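You operate a simulated robot arm through the tools that you are given. There is no shell and no other tool.

Carry out the task below with a simulated robot arm. There is one attempt and no reset: what you move stays moved.

JOB
Set the three ladder rungs to the scale on the card; tighten the knob.
Fine: each rung level with its own white mark, counted up from the fixed rung; the rail knob ends tight.

Only the result counts: the job must be done as asked and must still hold three seconds after the hand-in. Knocking over, shifting, dropping, spilling or breaking anything else fails it.

ROBOT AND FRAMES
A 6-joint arm with a two-finger parallel gripper, fixed in place. Base frame: the origin is on the floor under the middle of its stand, x ahead of it, y to its left, z up. Units: mm, degrees, N and s.
With the tool pointing down near the work surface it reaches from about 100 to 620 mm from the base axis. Its first joint turns from -166.0 to 166.0 degrees. Payload 1.57 kg.
Tool frame: the origin (TCP) lies between the finger pads and is the grasp point; the fingertips stand 30 mm ahead of it; z points along the fingers, y is the line along which they close. Largest opening 110 mm; finger width 24, thickness 12; the body of the gripper, 48 by 112 mm, starts 78 mm behind the TCP.
Orientation is that of the tool frame in the base frame, as a unit quaternion [x, y, z, w]. With the fingers straight down and closing along the base's y, the tool's x points along the base's -x, its y along +y and its z along -z.

CONTROLS
- The arm moves only by the tool drive_tool. Its argument "motion" is a list of rows, each an object of numbers (a shift or turn left out is 0, a gripper value left out holds the last): "jaw": the finger opening in mm, from 0 to 110; "x", "y", "z": the shift along the tool's x, y, z in units of 40 mm (1.0 is 40 mm); "rx", "ry", "rz": the turn, a rotation vector about the tool's x, y, z in units of 4 degrees (1.0 is 4 degrees). In form: [{"jaw": .., "x": .., "y": .., "z": .., "rx": .., "ry": .., "rz": ..}, ...]. A call has 1 to 20 rows; each row shifts and turns the commanded pose from where the row before left it, along the tool's axes as they then stand. A call with a number of a shift or a turn outside -1 to 1 is refused whole. Rows are played at 5 a second. More than 50 mm and 8.6 degrees between two rows, or a gripper value outside its range, and nothing of the call is played. A pose out of reach is approached as far as the arm can. The call stops where the force on the tool passes 40 N (or 10 N more than at its start, if that is more) or the arm is blocked; 0.2 s more then pass. The fingers move at their own pace (about 108 mm/s each) and stop on an object; they squeeze with about 41 N. The grip force told is the motor's: it shows also when the fingers shut on nothing. Time passes only in rows, and 0.2 s behind the last, so rows that do not move let the fingers close. It gives the time, the measured TCP pose, the force on the tool (base axes), the opening and the grip force at its end, in the units of the frame above (readings bear some noise), with the torque about the TCP (base axes, N m) and any sound that the robot's microphone picked up.
- Cameras (640 x 400 px; columns grow to the right, rows downward): "scene" is fixed at [48.3, -650, 1408.7]; the picture's right is [0.74, -0.67, 0.00], its down [-0.21, -0.23, -0.95] and it looks along [0.64, 0.71, -0.31] (base axes); focal length 243 px, centre (320, 200). "wrist" rides on the gripper at [70, 16, -141] in the tool frame; the picture's right is [-0.23, 0.97, 0.00], its down [-0.85, -0.20, -0.48] and it looks along [-0.47, -0.11, 0.88] (tool axes); focal length 222 px, centre (320, 200). There is no depth. A picture from a camera that has moved, and an enlarged one, comes with that camera's place and axes in the base frame and with its lens.
- capture(camera): a new picture of that camera. No time passes.
- lift_body(by): moves the trunk up (or, below 0, down) by that many mm; the arm rides with it, the base frame stays. It gives what a move gives, with no picture.
- enlarge(camera, box): a new picture of the part [left, top, right, bottom] of that camera's present view, enlarged. No time passes.
- job_done(): hands the job in; it is judged then, once.

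Nothing tells you positions but the pictures and the camera data. Unless the task says otherwise, let go and move clear before handing in.

The tools are called after "Request:" as name(argument=value, ...) on one line, values as JSON. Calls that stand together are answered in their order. drive_tool: Moves the arm, as the interface text tells. Its arguments: {"type":"object","properties":{"motion":{"type":"array"}},"required":["motion"]} The other tools are called the same way: lift_body (by) moves the trunk up or down; capture (camera) takes a picture; enlarge (camera, box) takes an enlarged picture of a part of a camera's view; job_done () hands the job in.

At the start:

```text
t: 0.0
position: [391.9, -211.8, 1452.0]
orientation: [0.002, 1.0, 0.0, 0.0]
wrist_force: [0.1, -0.2, -0.3]
wrist_torque: [-0.03, 0.0, 0.01]
gripper_width: 110.1
finger_force: 0.0
trunk travel left (down, up): [-275.0, 315.0]
```

scene: 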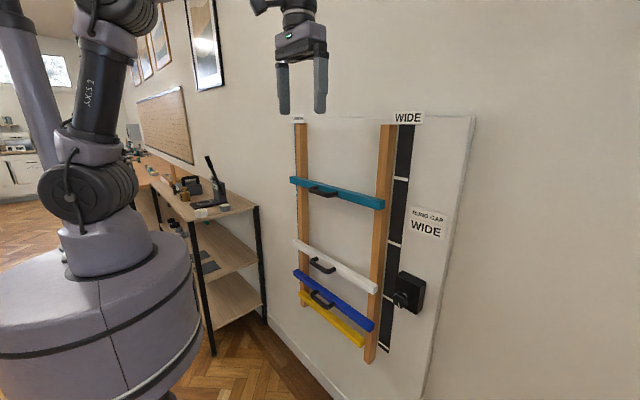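
wrist: 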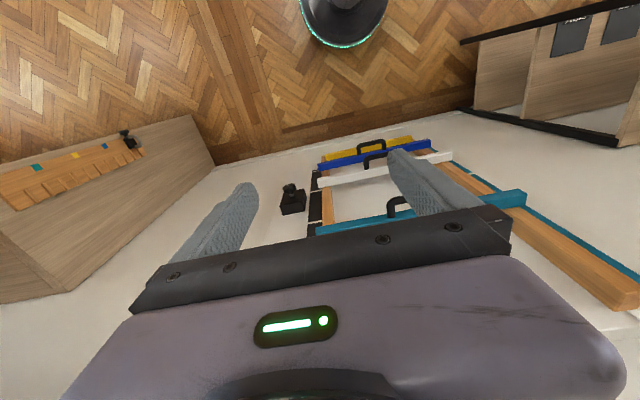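

I see a wall board with a ladder: teal, white, blue and yellow bars, a black scale strip with white marks, a card saying "RUNG GAP WIDE" and a black knob. I'll look closer before moving anything.

Request:
enlarge(camera="scene", box=[280, 100, 480, 225])

Request:
enlarge(camera="scene", box=[280, 225, 480, 350])

Request:
enlarge(camera="scene", box=[280, 280, 480, 400])

Request:
enlarge(camera="scene", box=[380, 200, 460, 250])

Request:
enlarge(camera="wrist", box=[260, 120, 540, 260])

Request:
enlarge(camera="wrist", box=[0, 100, 220, 300])

```text
3.20 times, centred on (380, 162) of scene
camera zoom: at [48.3, -650.0, 1408.7], right [0.74, -0.67, 0.0], down [-0.21, -0.23, -0.95], along [0.64, 0.71, -0.31], focal length 779 px, centre (128, 320)
```

zoom: 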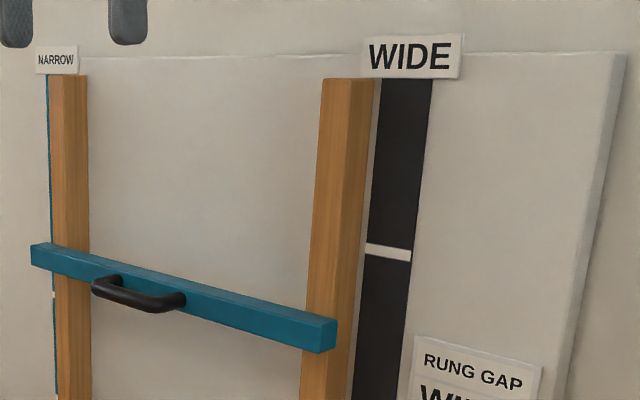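

```text
3.20 times, centred on (380, 288) of scene
camera zoom: at [48.3, -650.0, 1408.7], right [0.74, -0.67, 0.0], down [-0.21, -0.23, -0.95], along [0.64, 0.71, -0.31], focal length 779 px, centre (128, -80)
```

zoom: 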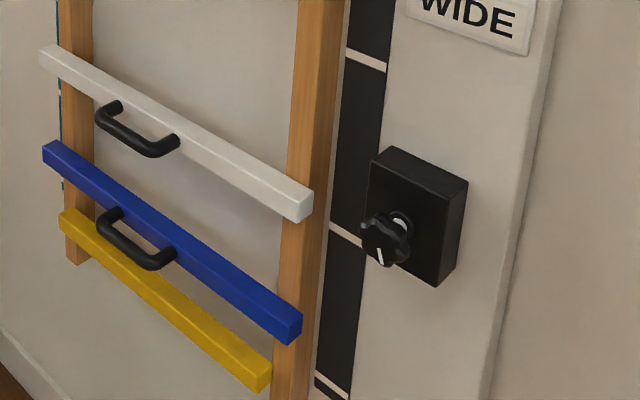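

```text
3.20 times, centred on (380, 340) of scene
camera zoom: at [48.3, -650.0, 1408.7], right [0.74, -0.67, 0.0], down [-0.21, -0.23, -0.95], along [0.64, 0.71, -0.31], focal length 779 px, centre (128, -248)
```

zoom: 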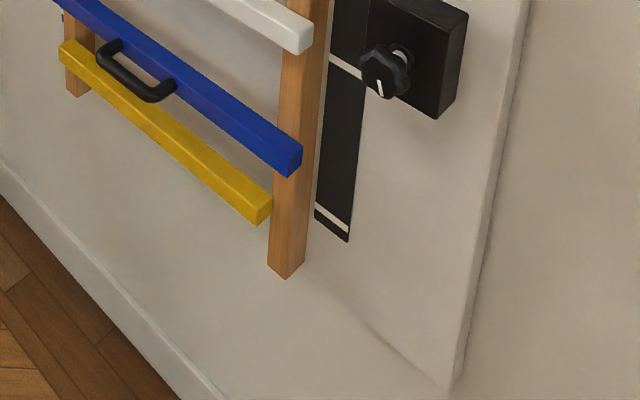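

```text
8.00 times, centred on (420, 225) of scene
camera zoom: at [48.3, -650.0, 1408.7], right [0.74, -0.67, 0.0], down [-0.21, -0.23, -0.95], along [0.64, 0.71, -0.31], focal length 1947 px, centre (-480, 0)
```

zoom: 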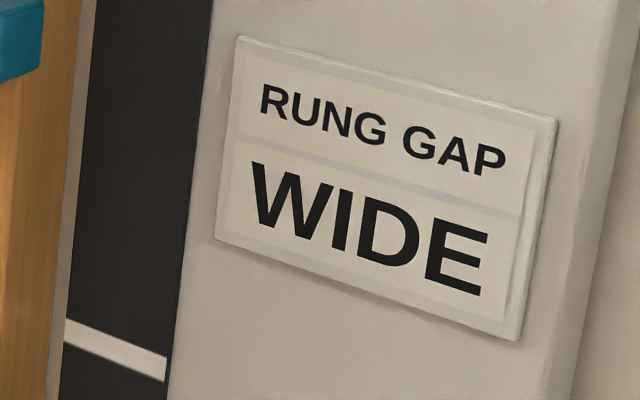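

```text
2.29 times, centred on (400, 190) of wrist
camera zoom: at [322.0, -194.4, 1593.9], right [0.23, 0.97, 0.0], down [0.85, -0.2, 0.48], along [0.47, -0.11, -0.88], focal length 508 px, centre (137, 223)
```

zoom: 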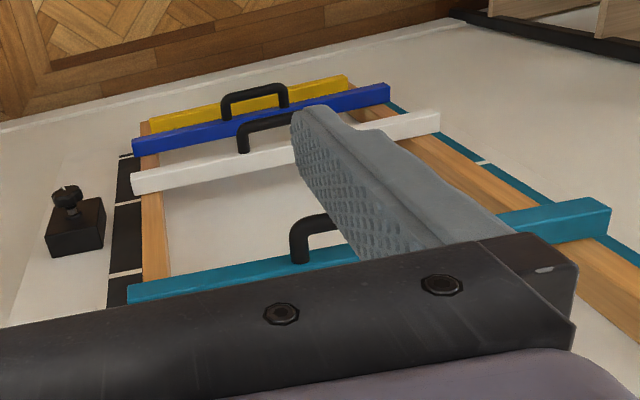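

```text
2.00 times, centred on (110, 200) of wrist
camera zoom: at [322.0, -194.4, 1593.9], right [0.23, 0.97, 0.0], down [0.85, -0.2, 0.48], along [0.47, -0.11, -0.88], focal length 444 px, centre (740, 200)
```

zoom: 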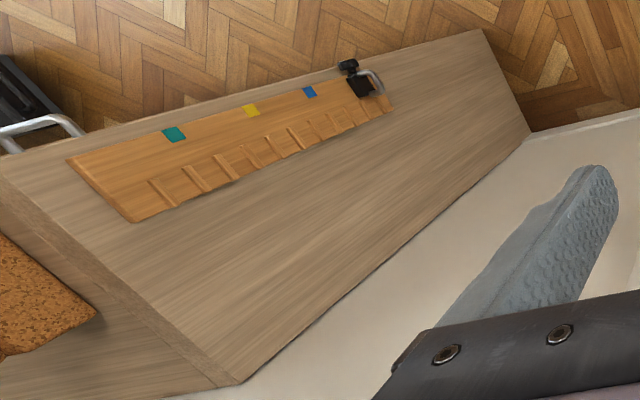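

Yellow has no handle and sits lowest, so I take it as the fixed rung, with the right-hand "WIDE" strip as the scale to use. I'll look closely at the knob and the marks.

Request:
enlarge(camera="scene", box=[382, 262, 446, 302])

Request:
enlarge(camera="scene", box=[340, 320, 420, 370])

Request:
enlarge(camera="scene", box=[280, 110, 360, 160])

Request:
enlarge(camera="wrist", box=[260, 160, 340, 210])

Request:
enlarge(camera="scene", box=[120, 140, 280, 240])

```text
10.00 times, centred on (414, 282) of scene
camera zoom: at [48.3, -650.0, 1408.7], right [0.74, -0.67, 0.0], down [-0.21, -0.23, -0.95], along [0.64, 0.71, -0.31], focal length 2434 px, centre (-620, -620)
```

zoom: 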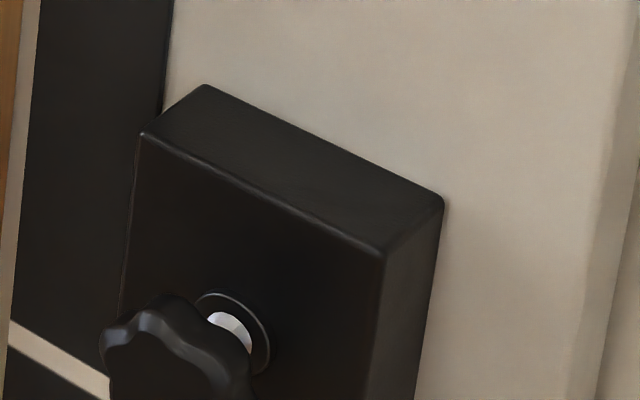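

```text
8.00 times, centred on (380, 345) of scene
camera zoom: at [48.3, -650.0, 1408.7], right [0.74, -0.67, 0.0], down [-0.21, -0.23, -0.95], along [0.64, 0.71, -0.31], focal length 1947 px, centre (-160, -960)
```

zoom: 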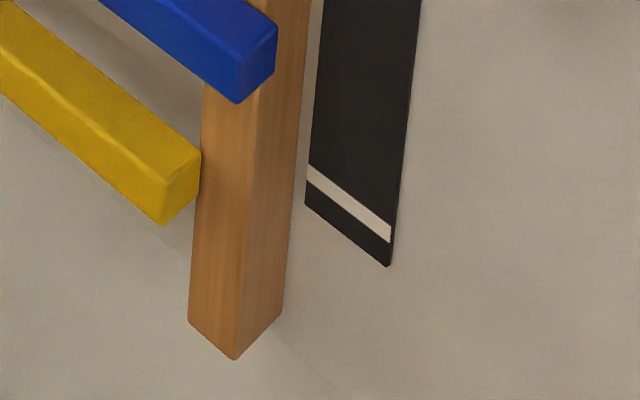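

```text
8.00 times, centred on (320, 135) of scene
camera zoom: at [48.3, -650.0, 1408.7], right [0.74, -0.67, 0.0], down [-0.21, -0.23, -0.95], along [0.64, 0.71, -0.31], focal length 1947 px, centre (320, 720)
```

zoom: 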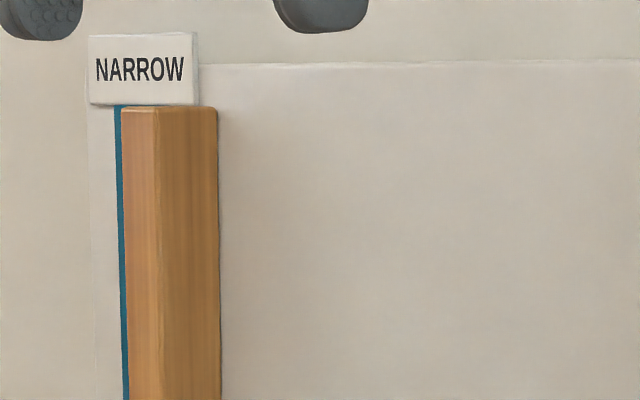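

```text
8.00 times, centred on (300, 185) of wrist
camera zoom: at [322.0, -194.4, 1593.9], right [0.23, 0.97, 0.0], down [0.85, -0.2, 0.48], along [0.47, -0.11, -0.88], focal length 1777 px, centre (480, 320)
```

zoom: 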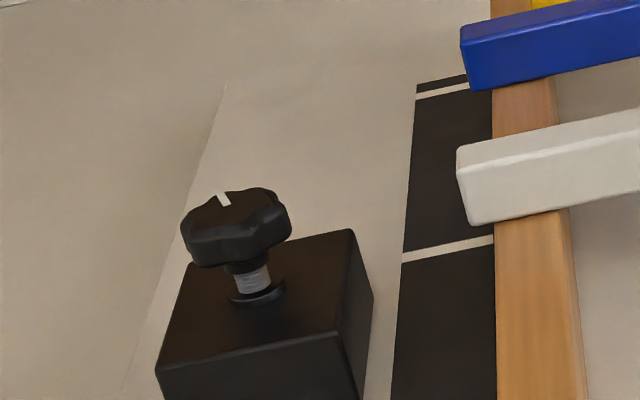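

```text
4.00 times, centred on (200, 190) of scene
camera zoom: at [48.3, -650.0, 1408.7], right [0.74, -0.67, 0.0], down [-0.21, -0.23, -0.95], along [0.64, 0.71, -0.31], focal length 974 px, centre (800, 240)
```

zoom: 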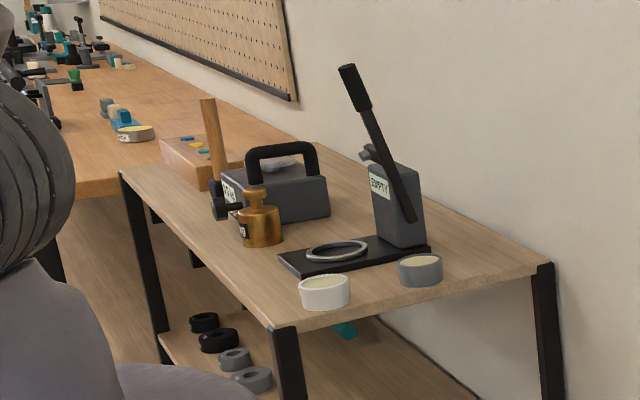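

The knob looks backed out (silver thread showing), so the rungs are probably free now and the knob gets tightened last. I'll start pitching the tool up toward the wall for a frontal view.

Request:
drive_tool(motion=[{"ry": -1}, {"ry": -1}, {"ry": -1}, {"ry": -1}, {"ry": -1}, {"ry": -1}, {"ry": -1}, {"ry": -1}, {"ry": -1}, {"ry": -1}, {"ry": -1}, {"ry": -1}])

Request:
capture(camera="wrist")

Request:
capture(camera="scene")

```text
t: 2.6
position: [389.6, -210.0, 1453.3]
orientation: [0.001, 0.913, 0.0, 0.408]
wrist_force: [-0.1, -0.2, -0.6]
wrist_torque: [-0.03, 0.01, 0.0]
gripper_width: 110.1
finger_force: 0.0
trunk travel left (down, up): [-275.0, 315.0]
```

```text
taken
camera wrist: at [239.4, -194.1, 1496.1], right [0.15, 0.97, 0.17], down [0.21, -0.2, 0.96], along [0.96, -0.11, -0.24], focal length 222 px, centre (320, 200)
```

wrist: 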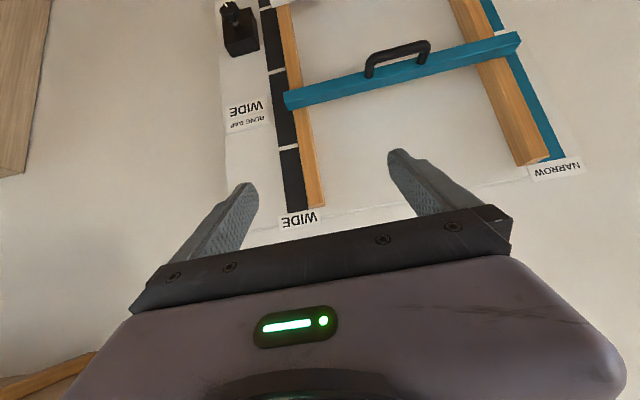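

```text
taken
```

scene: 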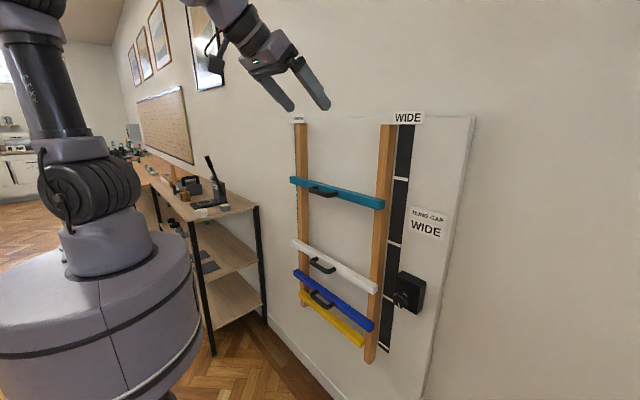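

The board is square to the x axis, and the wide and narrow strips show clearly. I'll continue pitching to horizontal and then roll so the fingers close vertically.

Request:
drive_tool(motion=[{"ry": -1}, {"ry": -1}, {"ry": -1}, {"ry": -1}, {"ry": -1}, {"ry": -1}, {"ry": -1}, {"ry": -1}, {"ry": -1}, {"ry": -1}, {"ry": -0.5}])

Request:
capture(camera="wrist")

Request:
capture(camera="scene")

```text
t: 5.0
position: [393.3, -209.9, 1451.7]
orientation: [0.001, 0.706, 0.0, 0.708]
wrist_force: [-0.3, -0.3, 0.4]
wrist_torque: [0.03, -0.02, -0.01]
gripper_width: 110.1
finger_force: 0.1
trunk travel left (down, up): [-275.0, 315.0]
```

```text
taken
camera wrist: at [251.6, -193.6, 1382.7], right [0.0, 0.97, 0.23], down [-0.48, -0.2, 0.85], along [0.88, -0.11, 0.47], focal length 222 px, centre (320, 200)
```

wrist: 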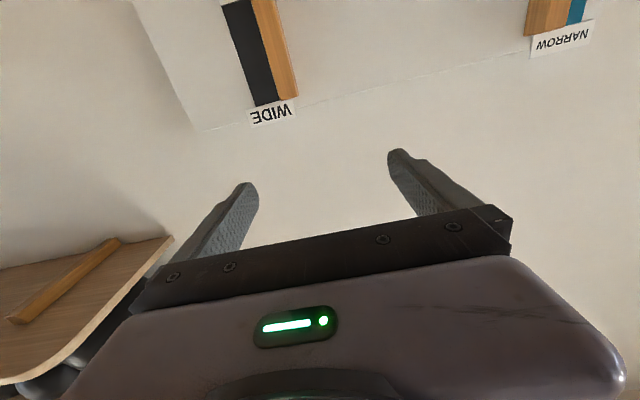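

```text
taken
```

scene: 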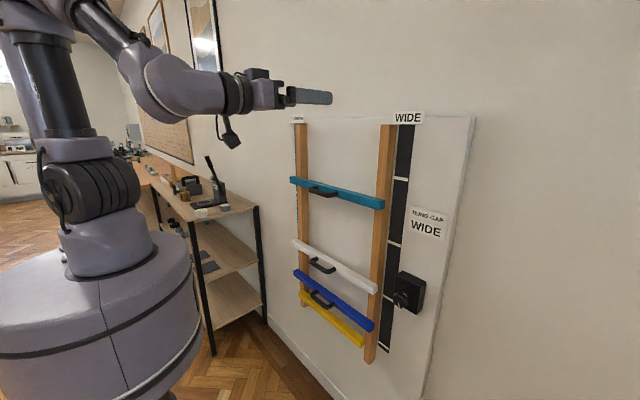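

Tool is now horizontal. Next I'll roll it by +90° so the jaw closes vertically, and lower the trunk to see the ladder.

Request:
drive_tool(motion=[{"rz": 1}, {"rz": 1}, {"rz": 1}, {"rz": 1}, {"rz": 1}, {"rz": 1}, {"rz": 1}, {"rz": 1}, {"rz": 1}, {"rz": 1}, {"rz": 1}, {"rz": 1}, {"rz": 1}, {"rz": 1}, {"rz": 1}, {"rz": 1}, {"rz": 1}, {"rz": 1}, {"rz": 1}, {"rz": 1}])

Request:
drive_tool(motion=[{"rz": 1}, {"rz": 1}, {"rz": 0.5}])

Request:
lift_body(by=-230)

Request:
capture(camera="wrist")

Request:
capture(camera="scene")

```text
t: 9.2
position: [393.8, -210.6, 1452.7]
orientation: [0.456, 0.541, 0.455, 0.542]
wrist_force: [0.0, 0.4, -0.2]
wrist_torque: [0.01, 0.0, -0.01]
gripper_width: 110.0
finger_force: 0.2
trunk travel left (down, up): [-275.0, 315.0]
```

```text
t: 10.0
position: [392.3, -210.8, 1450.3]
orientation: [0.501, 0.499, 0.501, 0.5]
wrist_force: [0.1, -0.7, 0.3]
wrist_torque: [-0.02, -0.02, 0.0]
gripper_width: 110.1
finger_force: 0.1
trunk travel left (down, up): [-275.0, 315.0]
```

```text
t: 12.4
position: [392.0, -209.7, 1221.8]
orientation: [0.5, 0.5, 0.5, 0.5]
wrist_force: [-0.2, 0.3, -0.4]
wrist_torque: [-0.02, 0.0, -0.01]
gripper_width: 109.9
finger_force: 0.1
trunk travel left (down, up): [-45.0, 545.0]
```

```text
taken
camera wrist: at [250.9, -141.3, 1238.8], right [0.0, -0.23, 0.97], down [-0.48, -0.85, -0.2], along [0.88, -0.47, -0.11], focal length 222 px, centre (320, 200)
```

wrist: 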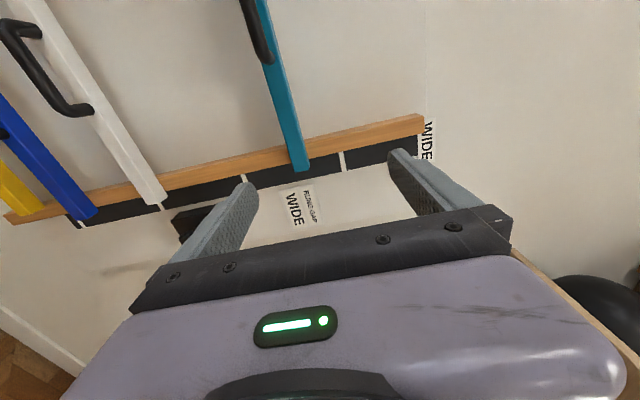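

```text
taken
```

scene: 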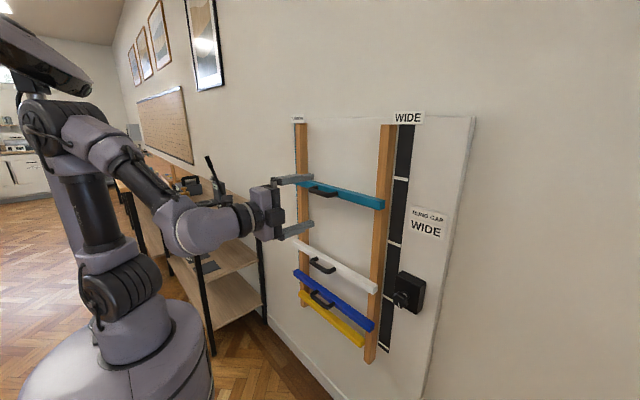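

I can now see rungs and scale from the left side. I'll enlarge to triangulate the marks, rungs and handles.

Request:
enlarge(camera="wrist", box=[220, 80, 380, 180])

Request:
enlarge(camera="wrist", box=[100, 130, 260, 230])

Request:
enlarge(camera="wrist", box=[0, 140, 160, 240])

Request:
enlarge(camera="wrist", box=[200, 0, 360, 100])

Request:
enlarge(camera="wrist", box=[0, 0, 160, 100])

```text
4.00 times, centred on (300, 130) of wrist
camera zoom: at [250.9, -141.3, 1238.8], right [0.0, -0.23, 0.97], down [-0.48, -0.85, -0.2], along [0.88, -0.47, -0.11], focal length 888 px, centre (400, 480)
```

zoom: 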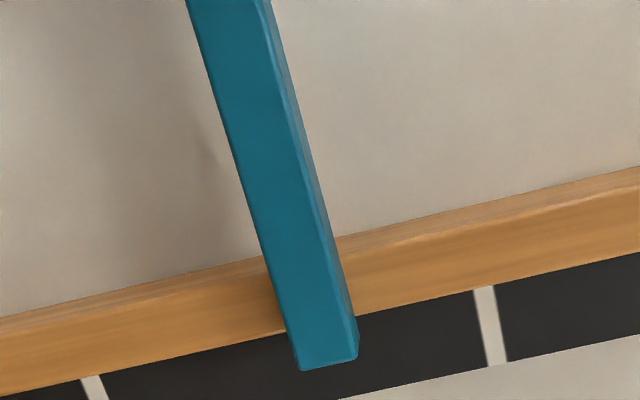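

```text
4.00 times, centred on (180, 180) of wrist
camera zoom: at [250.9, -141.3, 1238.8], right [0.0, -0.23, 0.97], down [-0.48, -0.85, -0.2], along [0.88, -0.47, -0.11], focal length 888 px, centre (880, 280)
```

zoom: 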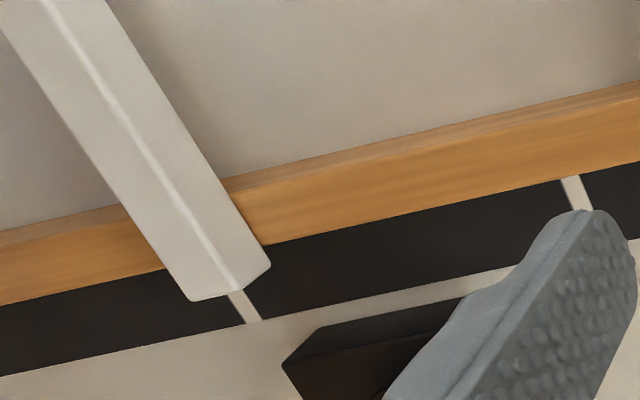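

```text
4.00 times, centred on (80, 190) of wrist
camera zoom: at [250.9, -141.3, 1238.8], right [0.0, -0.23, 0.97], down [-0.48, -0.85, -0.2], along [0.88, -0.47, -0.11], focal length 888 px, centre (1280, 240)
```

zoom: 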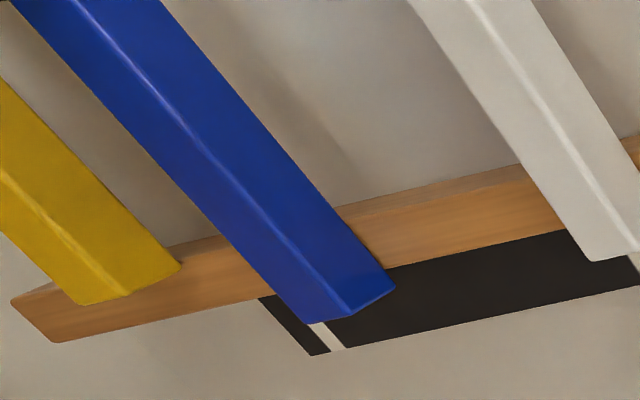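

```text
4.00 times, centred on (280, 50) of wrist
camera zoom: at [250.9, -141.3, 1238.8], right [0.0, -0.23, 0.97], down [-0.48, -0.85, -0.2], along [0.88, -0.47, -0.11], focal length 888 px, centre (480, 800)
```

zoom: 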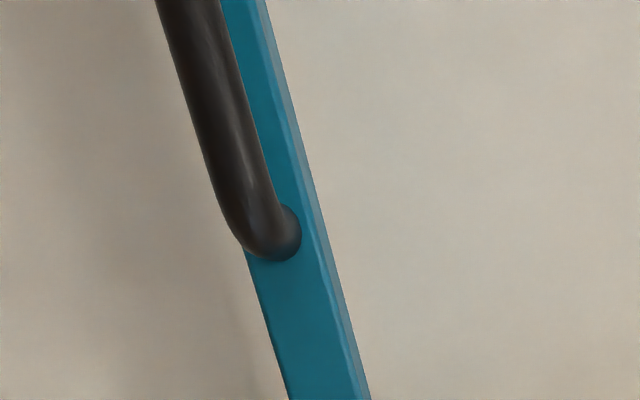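

```text
4.00 times, centred on (80, 50) of wrist
camera zoom: at [250.9, -141.3, 1238.8], right [0.0, -0.23, 0.97], down [-0.48, -0.85, -0.2], along [0.88, -0.47, -0.11], focal length 888 px, centre (1280, 800)
```

zoom: 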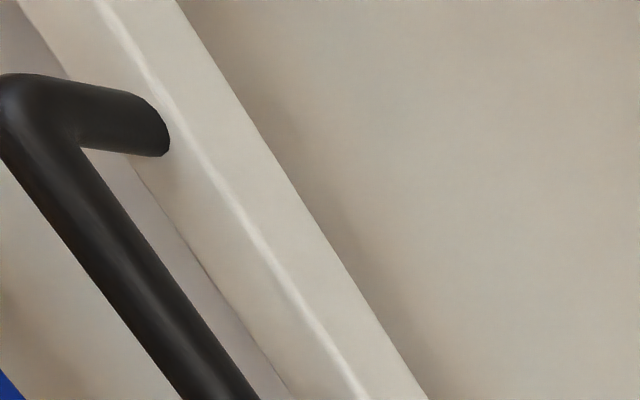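

Triangulation gives rung fronts at x≈620 and strip marks at z≈621/830/1040/1250. Yellow is level with the lowest mark, so the targets are blue 830, white 1040 and teal 1250. The teal handle is near (580, -52, 1175), and I'll move in front of it.

Request:
drive_tool(motion=[{"x": 1, "y": -0.3}, {"x": 1, "y": -0.3}, {"x": 1, "y": -0.3}, {"x": 0.95, "y": -0.27}, {"z": 0.8}, {"z": 0.8}])

Request:
capture(camera="wrist")

Request:
capture(camera="scene")

```text
t: 13.8
position: [501.4, -91.4, 1231.2]
orientation: [0.5, 0.5, 0.5, 0.5]
wrist_force: [-0.2, -0.2, 0.7]
wrist_torque: [0.04, 0.04, -0.01]
gripper_width: 109.8
finger_force: 0.0
out of reach, approached as far as the arm can: row 2, 3, 4
trunk travel left (down, up): [-45.0, 545.0]
```

```text
taken
camera wrist: at [360.0, -21.7, 1247.8], right [0.0, -0.23, 0.97], down [-0.48, -0.85, -0.2], along [0.88, -0.47, -0.11], focal length 222 px, centre (320, 200)
```

wrist: 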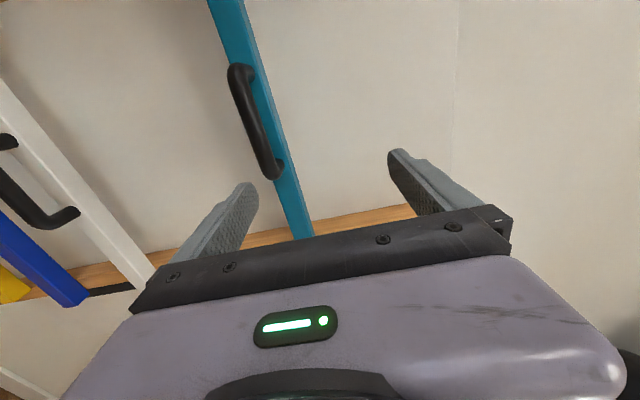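

```text
taken
```

scene: 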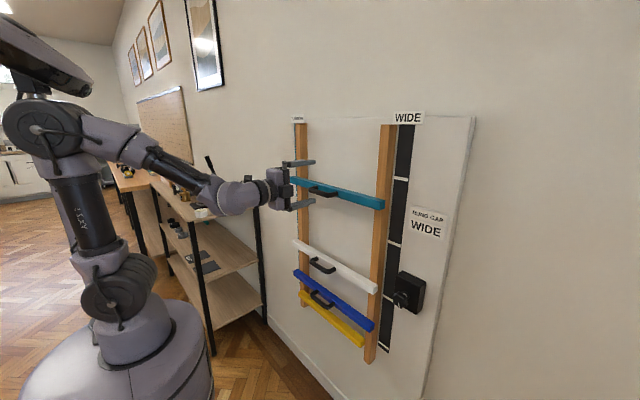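

Some rows were out of reach because the arm was too folded there. I'll let it settle and read the pose.

Request:
drive_tool(motion=[{"z": 0}, {"z": 0}, {"z": 0}])

```text
t: 14.6
position: [499.4, -91.0, 1231.7]
orientation: [0.501, 0.5, 0.499, 0.5]
wrist_force: [-1.2, -0.1, -1.1]
wrist_torque: [0.04, 0.0, -0.02]
gripper_width: 110.0
finger_force: 0.0
trunk travel left (down, up): [-45.0, 545.0]
```

Now at (500, -91, 1231). I'll ease forward a little, then down and left in small steps to the teal handle.

Request:
drive_tool(motion=[{"z": 0.5, "x": 0.3}, {"x": 0.4, "y": -0.4}, {"x": 0.3, "y": -0.5}, {"y": -0.5}])

Request:
capture(camera="wrist")

```text
t: 15.6
position: [520.3, -51.9, 1176.5]
orientation: [0.5, 0.499, 0.501, 0.501]
wrist_force: [0.3, -0.8, -0.4]
wrist_torque: [-0.03, -0.01, -0.02]
gripper_width: 110.0
finger_force: 0.0
trunk travel left (down, up): [-45.0, 545.0]
```

```text
taken
camera wrist: at [379.9, 17.7, 1192.4], right [0.0, -0.23, 0.97], down [-0.48, -0.85, -0.2], along [0.88, -0.47, -0.11], focal length 222 px, centre (320, 200)
```

wrist: 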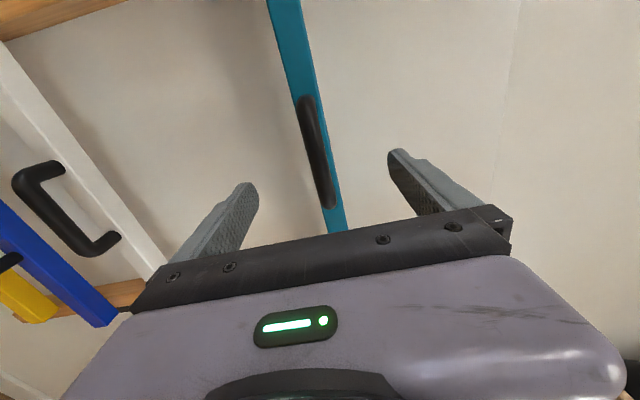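

TCP is aligned with the teal handle (z≈1176, y≈-50). I'll advance about 55 mm and close on the bar.

Request:
drive_tool(motion=[{"z": 0.7}, {"z": 0.7}])

Request:
capture(camera="wrist")

Request:
capture(camera="scene")

```text
t: 16.2
position: [578.5, -53.1, 1175.5]
orientation: [0.501, 0.499, 0.499, 0.501]
wrist_force: [0.7, 1.0, -0.5]
wrist_torque: [0.02, 0.02, -0.01]
gripper_width: 110.0
finger_force: 0.0
trunk travel left (down, up): [-45.0, 545.0]
```

```text
taken
camera wrist: at [437.1, 16.3, 1192.9], right [0.0, -0.23, 0.97], down [-0.48, -0.85, -0.2], along [0.88, -0.47, -0.11], focal length 222 px, centre (320, 200)
```

wrist: 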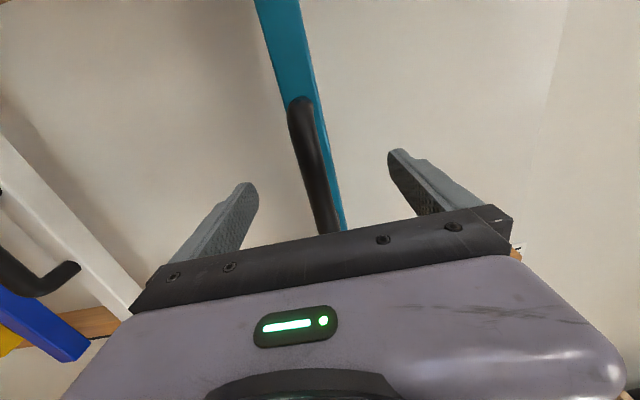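

```text
taken
```

scene: 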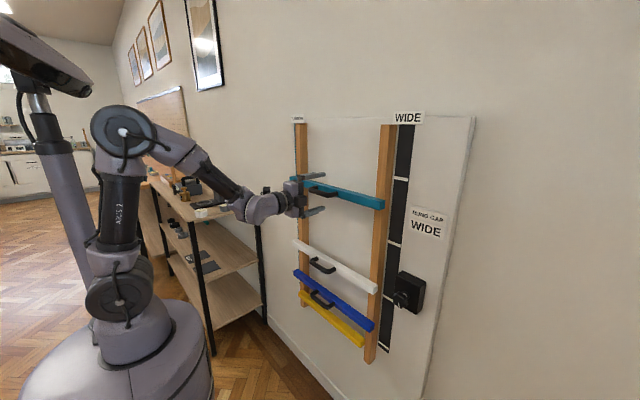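

The bar sits at the TCP in the image. I'll close the fingers.

Request:
drive_tool(motion=[{"jaw": 40}, {"jaw": 20}, {"jaw": 0}, {"jaw": 0}, {"jaw": 0}])

Request:
capture(camera="wrist")

```text
t: 17.4
position: [577.9, -53.5, 1176.0]
orientation: [0.5, 0.5, 0.5, 0.5]
wrist_force: [-2.7, 0.4, -5.8]
wrist_torque: [-0.06, 0.17, 0.18]
gripper_width: 17.8
finger_force: 32.0
trunk travel left (down, up): [-45.0, 545.0]
```

```text
taken
camera wrist: at [436.7, 16.3, 1193.0], right [0.0, -0.23, 0.97], down [-0.48, -0.85, -0.2], along [0.88, -0.47, -0.11], focal length 222 px, centre (320, 200)
```

wrist: 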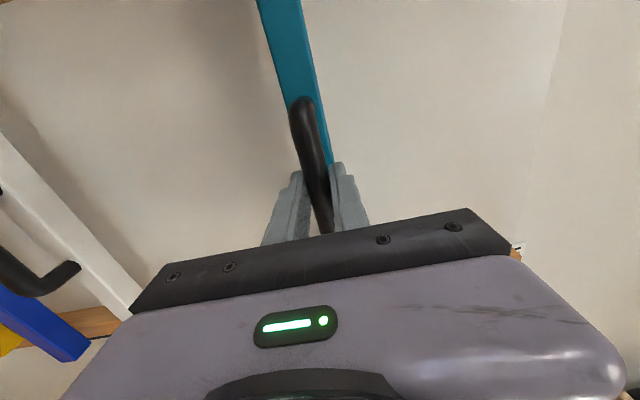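

Gripped at 17.8 mm. I'll try moving up 20 mm and watch the force to see if the rung slides.

Request:
drive_tool(motion=[{"y": 0.1}, {"y": 0.2}, {"y": 0.2}])

Request:
enlarge(camera="scene", box=[280, 100, 480, 225])

```text
t: 18.2
position: [576.6, -54.7, 1196.1]
orientation: [0.501, 0.5, 0.5, 0.5]
wrist_force: [5.4, -4.1, -3.2]
wrist_torque: [-0.12, -0.02, -0.3]
gripper_width: 17.9
finger_force: 32.5
trunk travel left (down, up): [-45.0, 545.0]
```

```text
3.20 times, centred on (380, 162) of scene
camera zoom: at [48.3, -650.0, 1408.7], right [0.74, -0.67, 0.0], down [-0.21, -0.23, -0.95], along [0.64, 0.71, -0.31], focal length 779 px, centre (128, 320)
```

zoom: 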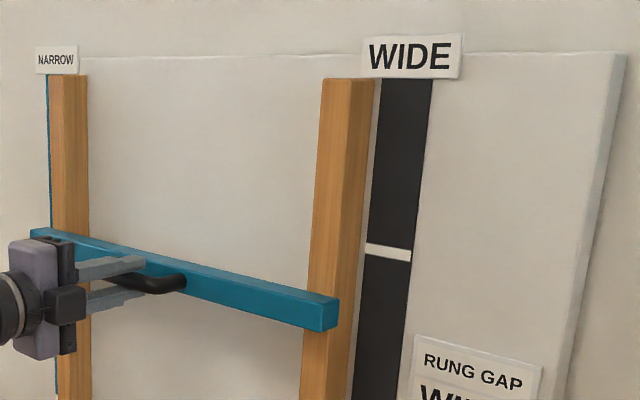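

The teal rung slides freely. I'll raise it the remaining ~54 mm to about z=1250.

Request:
drive_tool(motion=[{"y": 0.3}, {"y": 0.3}, {"y": 0.3}, {"y": 0.3}, {"y": 0.15}, {"y": 0}])

Request:
enlarge(camera="scene", box=[360, 155, 440, 205])

Request:
enlarge(camera="scene", box=[340, 320, 420, 370])

```text
t: 19.6
position: [577.1, -53.0, 1250.4]
orientation: [0.5, 0.499, 0.501, 0.5]
wrist_force: [-7.1, -11.4, -3.5]
wrist_torque: [-0.16, 0.04, -0.88]
gripper_width: 17.8
finger_force: 32.2
trunk travel left (down, up): [-45.0, 545.0]
```

```text
8.00 times, centred on (400, 180) of scene
camera zoom: at [48.3, -650.0, 1408.7], right [0.74, -0.67, 0.0], down [-0.21, -0.23, -0.95], along [0.64, 0.71, -0.31], focal length 1947 px, centre (-320, 360)
```

zoom: 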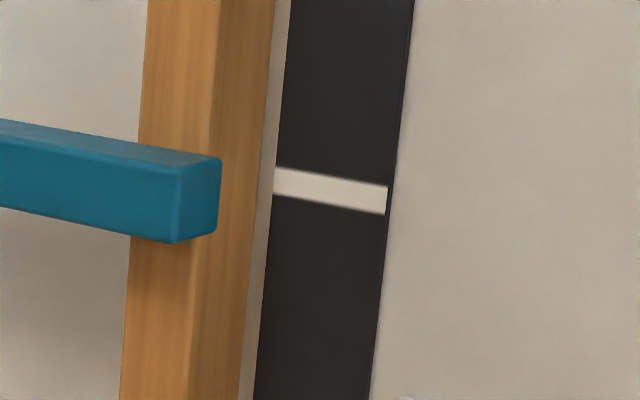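

```text
8.00 times, centred on (380, 345) of scene
camera zoom: at [48.3, -650.0, 1408.7], right [0.74, -0.67, 0.0], down [-0.21, -0.23, -0.95], along [0.64, 0.71, -0.31], focal length 1947 px, centre (-160, -960)
```

zoom: 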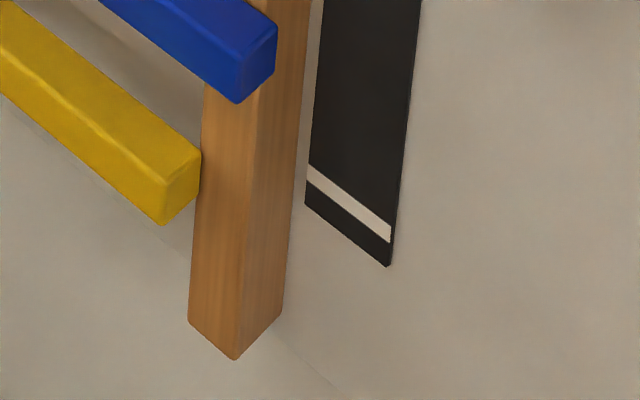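

The zoom gives teal's centre at z≈1250.9 and mark 4 at z≈1251.0. I'll open the fingers and check that it stays.

Request:
drive_tool(motion=[{"jaw": 30}, {"jaw": 50}, {"jaw": 60}, {"jaw": 60}])

Request:
enlarge(camera="scene", box=[360, 155, 440, 205])

Request:
capture(camera="wrist")

```text
t: 20.6
position: [578.3, -50.9, 1251.1]
orientation: [0.5, 0.499, 0.5, 0.501]
wrist_force: [-0.6, 0.2, 0.0]
wrist_torque: [-0.02, 0.02, 0.01]
gripper_width: 60.2
finger_force: 0.2
trunk travel left (down, up): [-45.0, 545.0]
```

```text
8.00 times, centred on (400, 180) of scene
camera zoom: at [48.3, -650.0, 1408.7], right [0.74, -0.67, 0.0], down [-0.21, -0.23, -0.95], along [0.64, 0.71, -0.31], focal length 1947 px, centre (-320, 360)
```

zoom: 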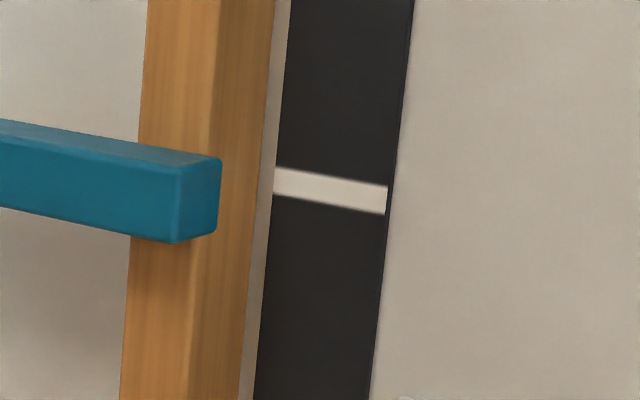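

```text
taken
camera wrist: at [437.5, 18.3, 1266.4], right [0.0, -0.23, 0.97], down [-0.48, -0.85, -0.2], along [0.88, -0.47, -0.11], focal length 222 px, centre (320, 200)
```

wrist: 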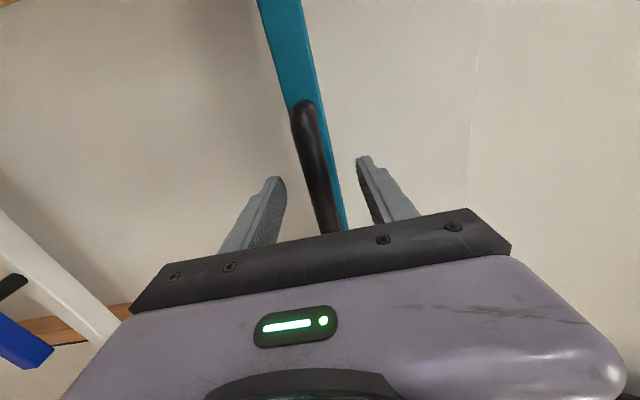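

Teal holds. Now I'll back off and descend toward the white handle (z≈882).

Request:
drive_tool(motion=[{"z": -0.7}, {"z": -0.7}, {"y": -0.8}, {"y": -0.8}, {"y": -0.8}, {"y": -0.8}, {"y": -0.8}])

Request:
capture(camera="scene")

```text
t: 22.2
position: [525.1, -51.8, 1088.8]
orientation: [0.501, 0.499, 0.5, 0.5]
wrist_force: [1.3, 0.0, 0.3]
wrist_torque: [0.01, -0.01, 0.02]
gripper_width: 60.0
finger_force: 0.1
out of reach, approached as far as the arm can: row 7
trunk travel left (down, up): [-45.0, 545.0]
```

```text
taken
```

scene: 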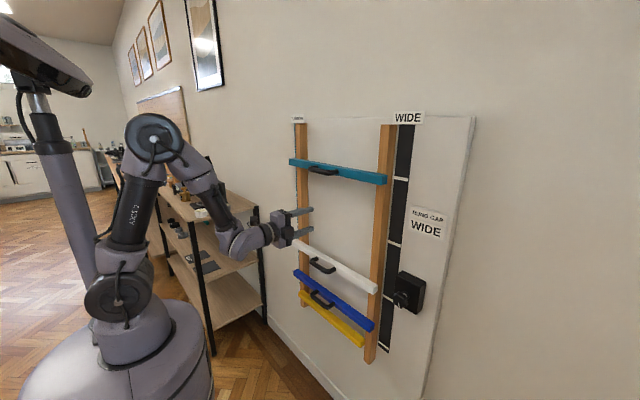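

The arm folds too tightly at shoulder height when close in, so I'll move forward to x≈555 (no handles at these heights) and descend to z≈955.

Request:
drive_tool(motion=[{"z": 0.75}, {"y": -0.6}, {"y": -0.7}, {"y": -0.7}, {"y": -0.7}, {"y": -0.65}])

Request:
capture(camera="wrist")

Request:
capture(camera="scene")

```text
t: 23.6
position: [556.7, -51.5, 956.5]
orientation: [0.5, 0.5, 0.5, 0.501]
wrist_force: [0.4, -0.4, 0.5]
wrist_torque: [-0.01, -0.01, 0.0]
gripper_width: 60.0
finger_force: 0.1
trunk travel left (down, up): [-45.0, 545.0]
```

```text
taken
camera wrist: at [415.8, 17.5, 973.5], right [0.0, -0.23, 0.97], down [-0.48, -0.85, -0.2], along [0.88, -0.47, -0.11], focal length 222 px, centre (320, 200)
```

wrist: 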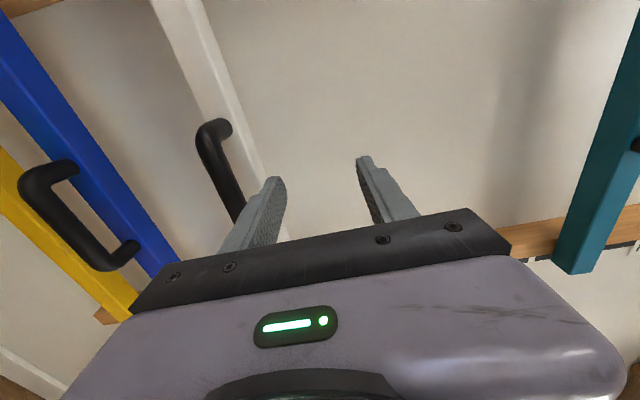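

```text
taken
```

scene: 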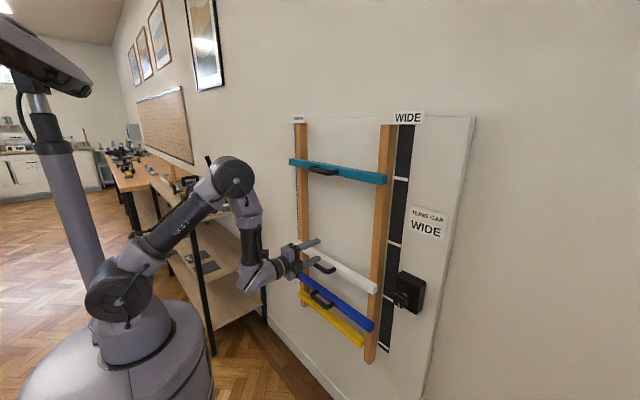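

The white handle is confirmed at z≈882. I'll back off slightly, descend to its level and check before engaging.

Request:
drive_tool(motion=[{"z": -0.58}, {"y": -0.62}, {"y": -0.62}, {"y": -0.62}, {"jaw": 90}])

Request:
capture(camera="wrist")

```text
t: 24.8
position: [531.1, -49.6, 879.1]
orientation: [0.5, 0.5, 0.499, 0.501]
wrist_force: [0.1, 0.7, 0.4]
wrist_torque: [-0.01, -0.01, 0.0]
gripper_width: 90.0
finger_force: 0.0
trunk travel left (down, up): [-45.0, 545.0]
```

```text
taken
camera wrist: at [391.3, 18.7, 896.7], right [0.0, -0.23, 0.97], down [-0.48, -0.85, -0.2], along [0.88, -0.47, -0.11], focal length 222 px, centre (320, 200)
```

wrist: 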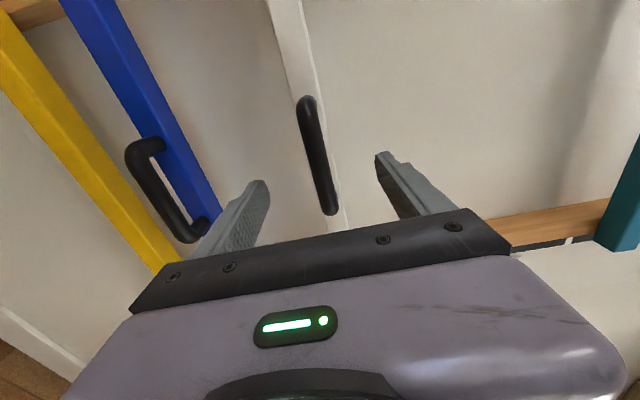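

Aligned with the white handle bar (z≈881). Advance and grip.

Request:
drive_tool(motion=[{"z": 0.57}, {"z": 0.57}, {"jaw": 40}, {"jaw": 20}, {"jaw": 0}, {"jaw": 0}, {"jaw": 0}])

Request:
capture(camera="wrist")

```text
t: 26.4
position: [576.3, -50.1, 880.5]
orientation: [0.5, 0.5, 0.499, 0.5]
wrist_force: [4.5, 0.2, 0.0]
wrist_torque: [-0.04, -0.02, 0.17]
gripper_width: 17.9
finger_force: 32.7
trunk travel left (down, up): [-45.0, 545.0]
```

```text
taken
camera wrist: at [435.5, 18.2, 896.6], right [0.0, -0.23, 0.97], down [-0.48, -0.85, -0.2], along [0.88, -0.47, -0.11], focal length 222 px, centre (320, 200)
```

wrist: 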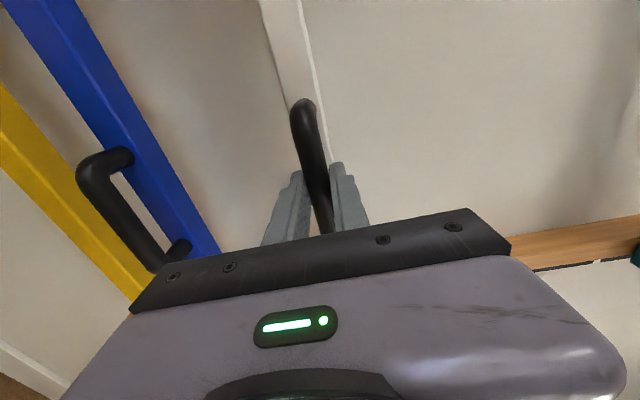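

White handle gripped. I'll raise it by 150 mm in even steps, then measure.

Request:
drive_tool(motion=[{"y": 0.2}, {"y": 0.4}, {"y": 0.4}, {"y": 0.4}, {"y": 0.4}, {"y": 0.4}, {"y": 0.4}, {"y": 0.4}, {"y": 0.4}, {"y": 0.25}, {"y": 0.1}, {"y": 0}])

Request:
enlarge(camera="scene", box=[350, 215, 430, 265])

Request:
enlarge(camera="scene", box=[360, 155, 440, 205])

```text
t: 29.0
position: [578.1, -51.8, 1032.6]
orientation: [0.499, 0.499, 0.501, 0.501]
wrist_force: [-18.0, 13.3, -2.7]
wrist_torque: [0.06, 0.08, 0.4]
gripper_width: 17.7
finger_force: 33.0
trunk travel left (down, up): [-45.0, 545.0]
```

```text
8.00 times, centred on (390, 240) of scene
camera zoom: at [48.3, -650.0, 1408.7], right [0.74, -0.67, 0.0], down [-0.21, -0.23, -0.95], along [0.64, 0.71, -0.31], focal length 1947 px, centre (-240, -120)
```

zoom: 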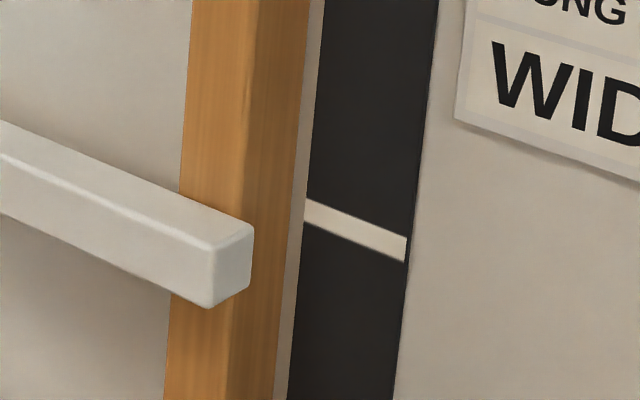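

```text
8.00 times, centred on (400, 180) of scene
camera zoom: at [48.3, -650.0, 1408.7], right [0.74, -0.67, 0.0], down [-0.21, -0.23, -0.95], along [0.64, 0.71, -0.31], focal length 1947 px, centre (-320, 360)
```

zoom: 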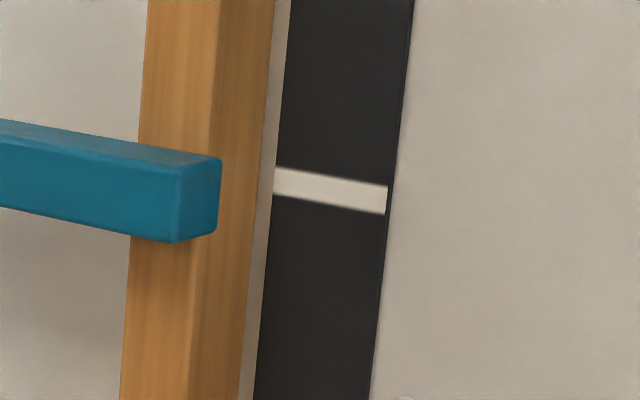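

White is close, measuring around z≈1033–1035 against mark 3 at z≈1041. I'll zoom further for precision.

Request:
enlarge(camera="scene", box=[366, 232, 406, 257])

Request:
enlarge(camera="scene", box=[372, 168, 412, 193])

Request:
enlarge(camera="scene", box=[352, 332, 392, 357])

```text
16.00 times, centred on (386, 244) of scene
camera zoom: at [48.3, -650.0, 1408.7], right [0.74, -0.67, 0.0], down [-0.21, -0.23, -0.95], along [0.64, 0.71, -0.31], focal length 3894 px, centre (-736, -512)
```

zoom: 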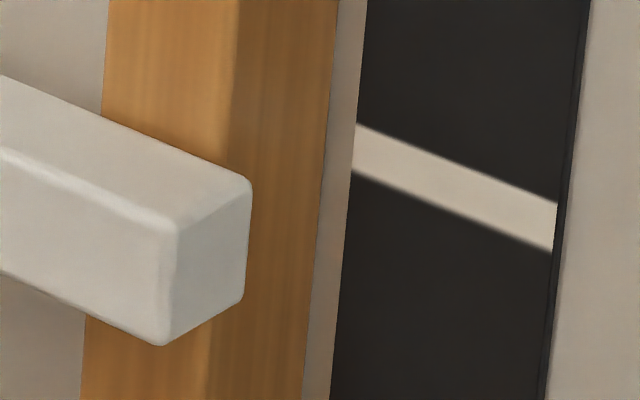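

```text
16.00 times, centred on (392, 180) of scene
camera zoom: at [48.3, -650.0, 1408.7], right [0.74, -0.67, 0.0], down [-0.21, -0.23, -0.95], along [0.64, 0.71, -0.31], focal length 3894 px, centre (-832, 512)
```

zoom: 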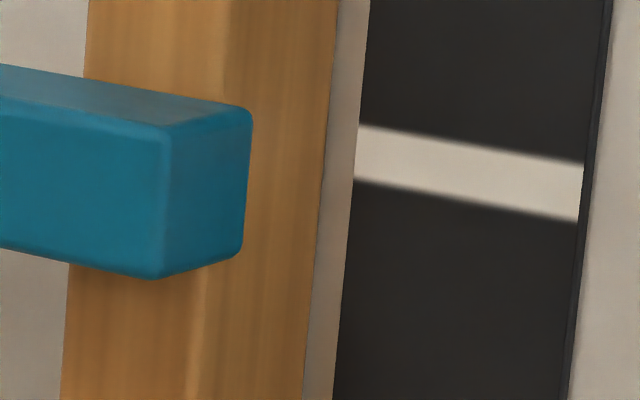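

```text
16.00 times, centred on (372, 344) of scene
camera zoom: at [48.3, -650.0, 1408.7], right [0.74, -0.67, 0.0], down [-0.21, -0.23, -0.95], along [0.64, 0.71, -0.31], focal length 3894 px, centre (-512, -2112)
```

zoom: 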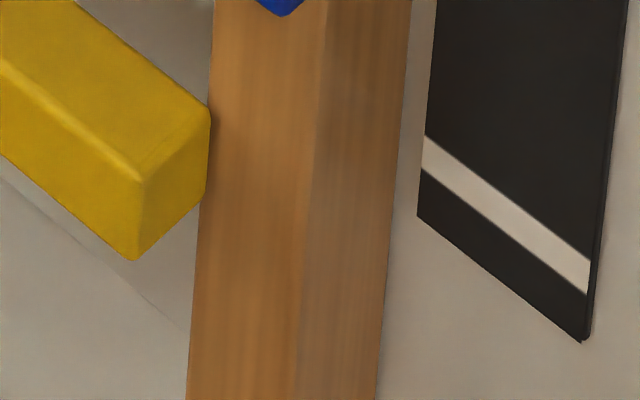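

Precise figures: white is at 1034.7 and mark 3 at 1041.0. Yellow (622.0) matches mark 1 (622.3), which validates the method. I'll raise white by 6.3 mm.

Request:
drive_tool(motion=[{"y": 0.08}, {"y": 0.078}, {"y": 0}, {"y": 0}])

Request:
enlarge(camera="scene", box=[366, 232, 406, 257])

```text
t: 30.0
position: [578.1, -52.2, 1038.8]
orientation: [0.499, 0.499, 0.5, 0.501]
wrist_force: [-15.7, 14.2, -4.5]
wrist_torque: [0.1, 0.04, -0.07]
gripper_width: 17.6
finger_force: 32.6
trunk travel left (down, up): [-45.0, 545.0]
```

```text
16.00 times, centred on (386, 244) of scene
camera zoom: at [48.3, -650.0, 1408.7], right [0.74, -0.67, 0.0], down [-0.21, -0.23, -0.95], along [0.64, 0.71, -0.31], focal length 3894 px, centre (-736, -512)
```

zoom: 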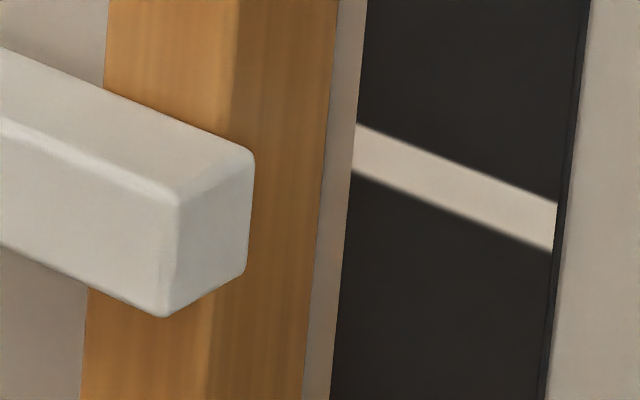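

White is now at 1040.7 against 1041.0. Release and check that it stays.

Request:
drive_tool(motion=[{"jaw": 24}, {"jaw": 40}, {"jaw": 70}, {"jaw": 70}])

Request:
enlarge(camera="scene", box=[366, 232, 406, 257])

Request:
enlarge(camera="scene", box=[366, 282, 406, 307])

Request:
capture(camera="wrist")

```text
t: 31.0
position: [578.6, -53.2, 1038.5]
orientation: [0.5, 0.5, 0.499, 0.5]
wrist_force: [0.5, 0.6, -0.1]
wrist_torque: [-0.01, -0.01, 0.01]
gripper_width: 70.0
finger_force: 0.0
trunk travel left (down, up): [-45.0, 545.0]
```

```text
16.00 times, centred on (386, 244) of scene
camera zoom: at [48.3, -650.0, 1408.7], right [0.74, -0.67, 0.0], down [-0.21, -0.23, -0.95], along [0.64, 0.71, -0.31], focal length 3894 px, centre (-736, -512)
```

zoom: 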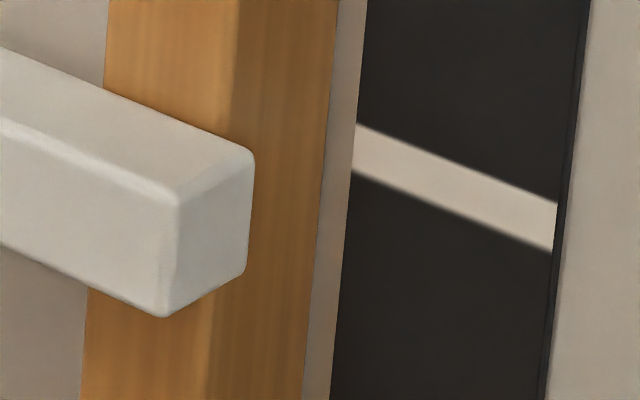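

```text
16.00 times, centred on (386, 294) of scene
camera zoom: at [48.3, -650.0, 1408.7], right [0.74, -0.67, 0.0], down [-0.21, -0.23, -0.95], along [0.64, 0.71, -0.31], focal length 3894 px, centre (-736, -1312)
```

zoom: 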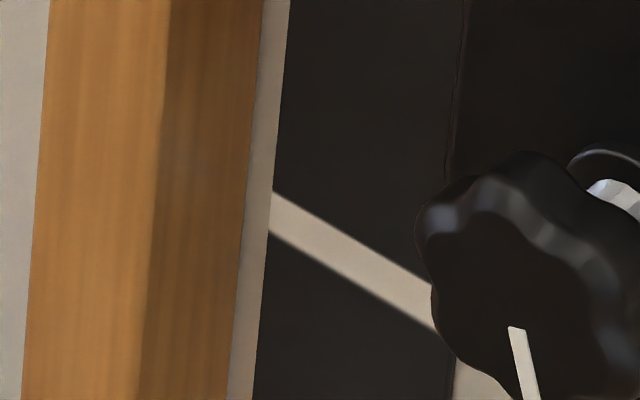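

```text
taken
camera wrist: at [438.4, 16.1, 1055.3], right [0.0, -0.23, 0.97], down [-0.48, -0.85, -0.2], along [0.88, -0.47, -0.11], focal length 222 px, centre (320, 200)
```

wrist: 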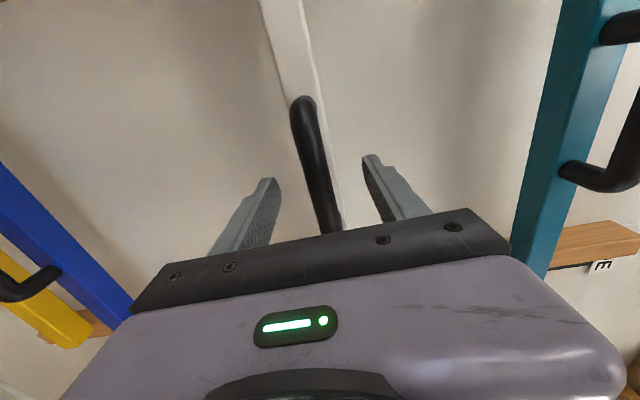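

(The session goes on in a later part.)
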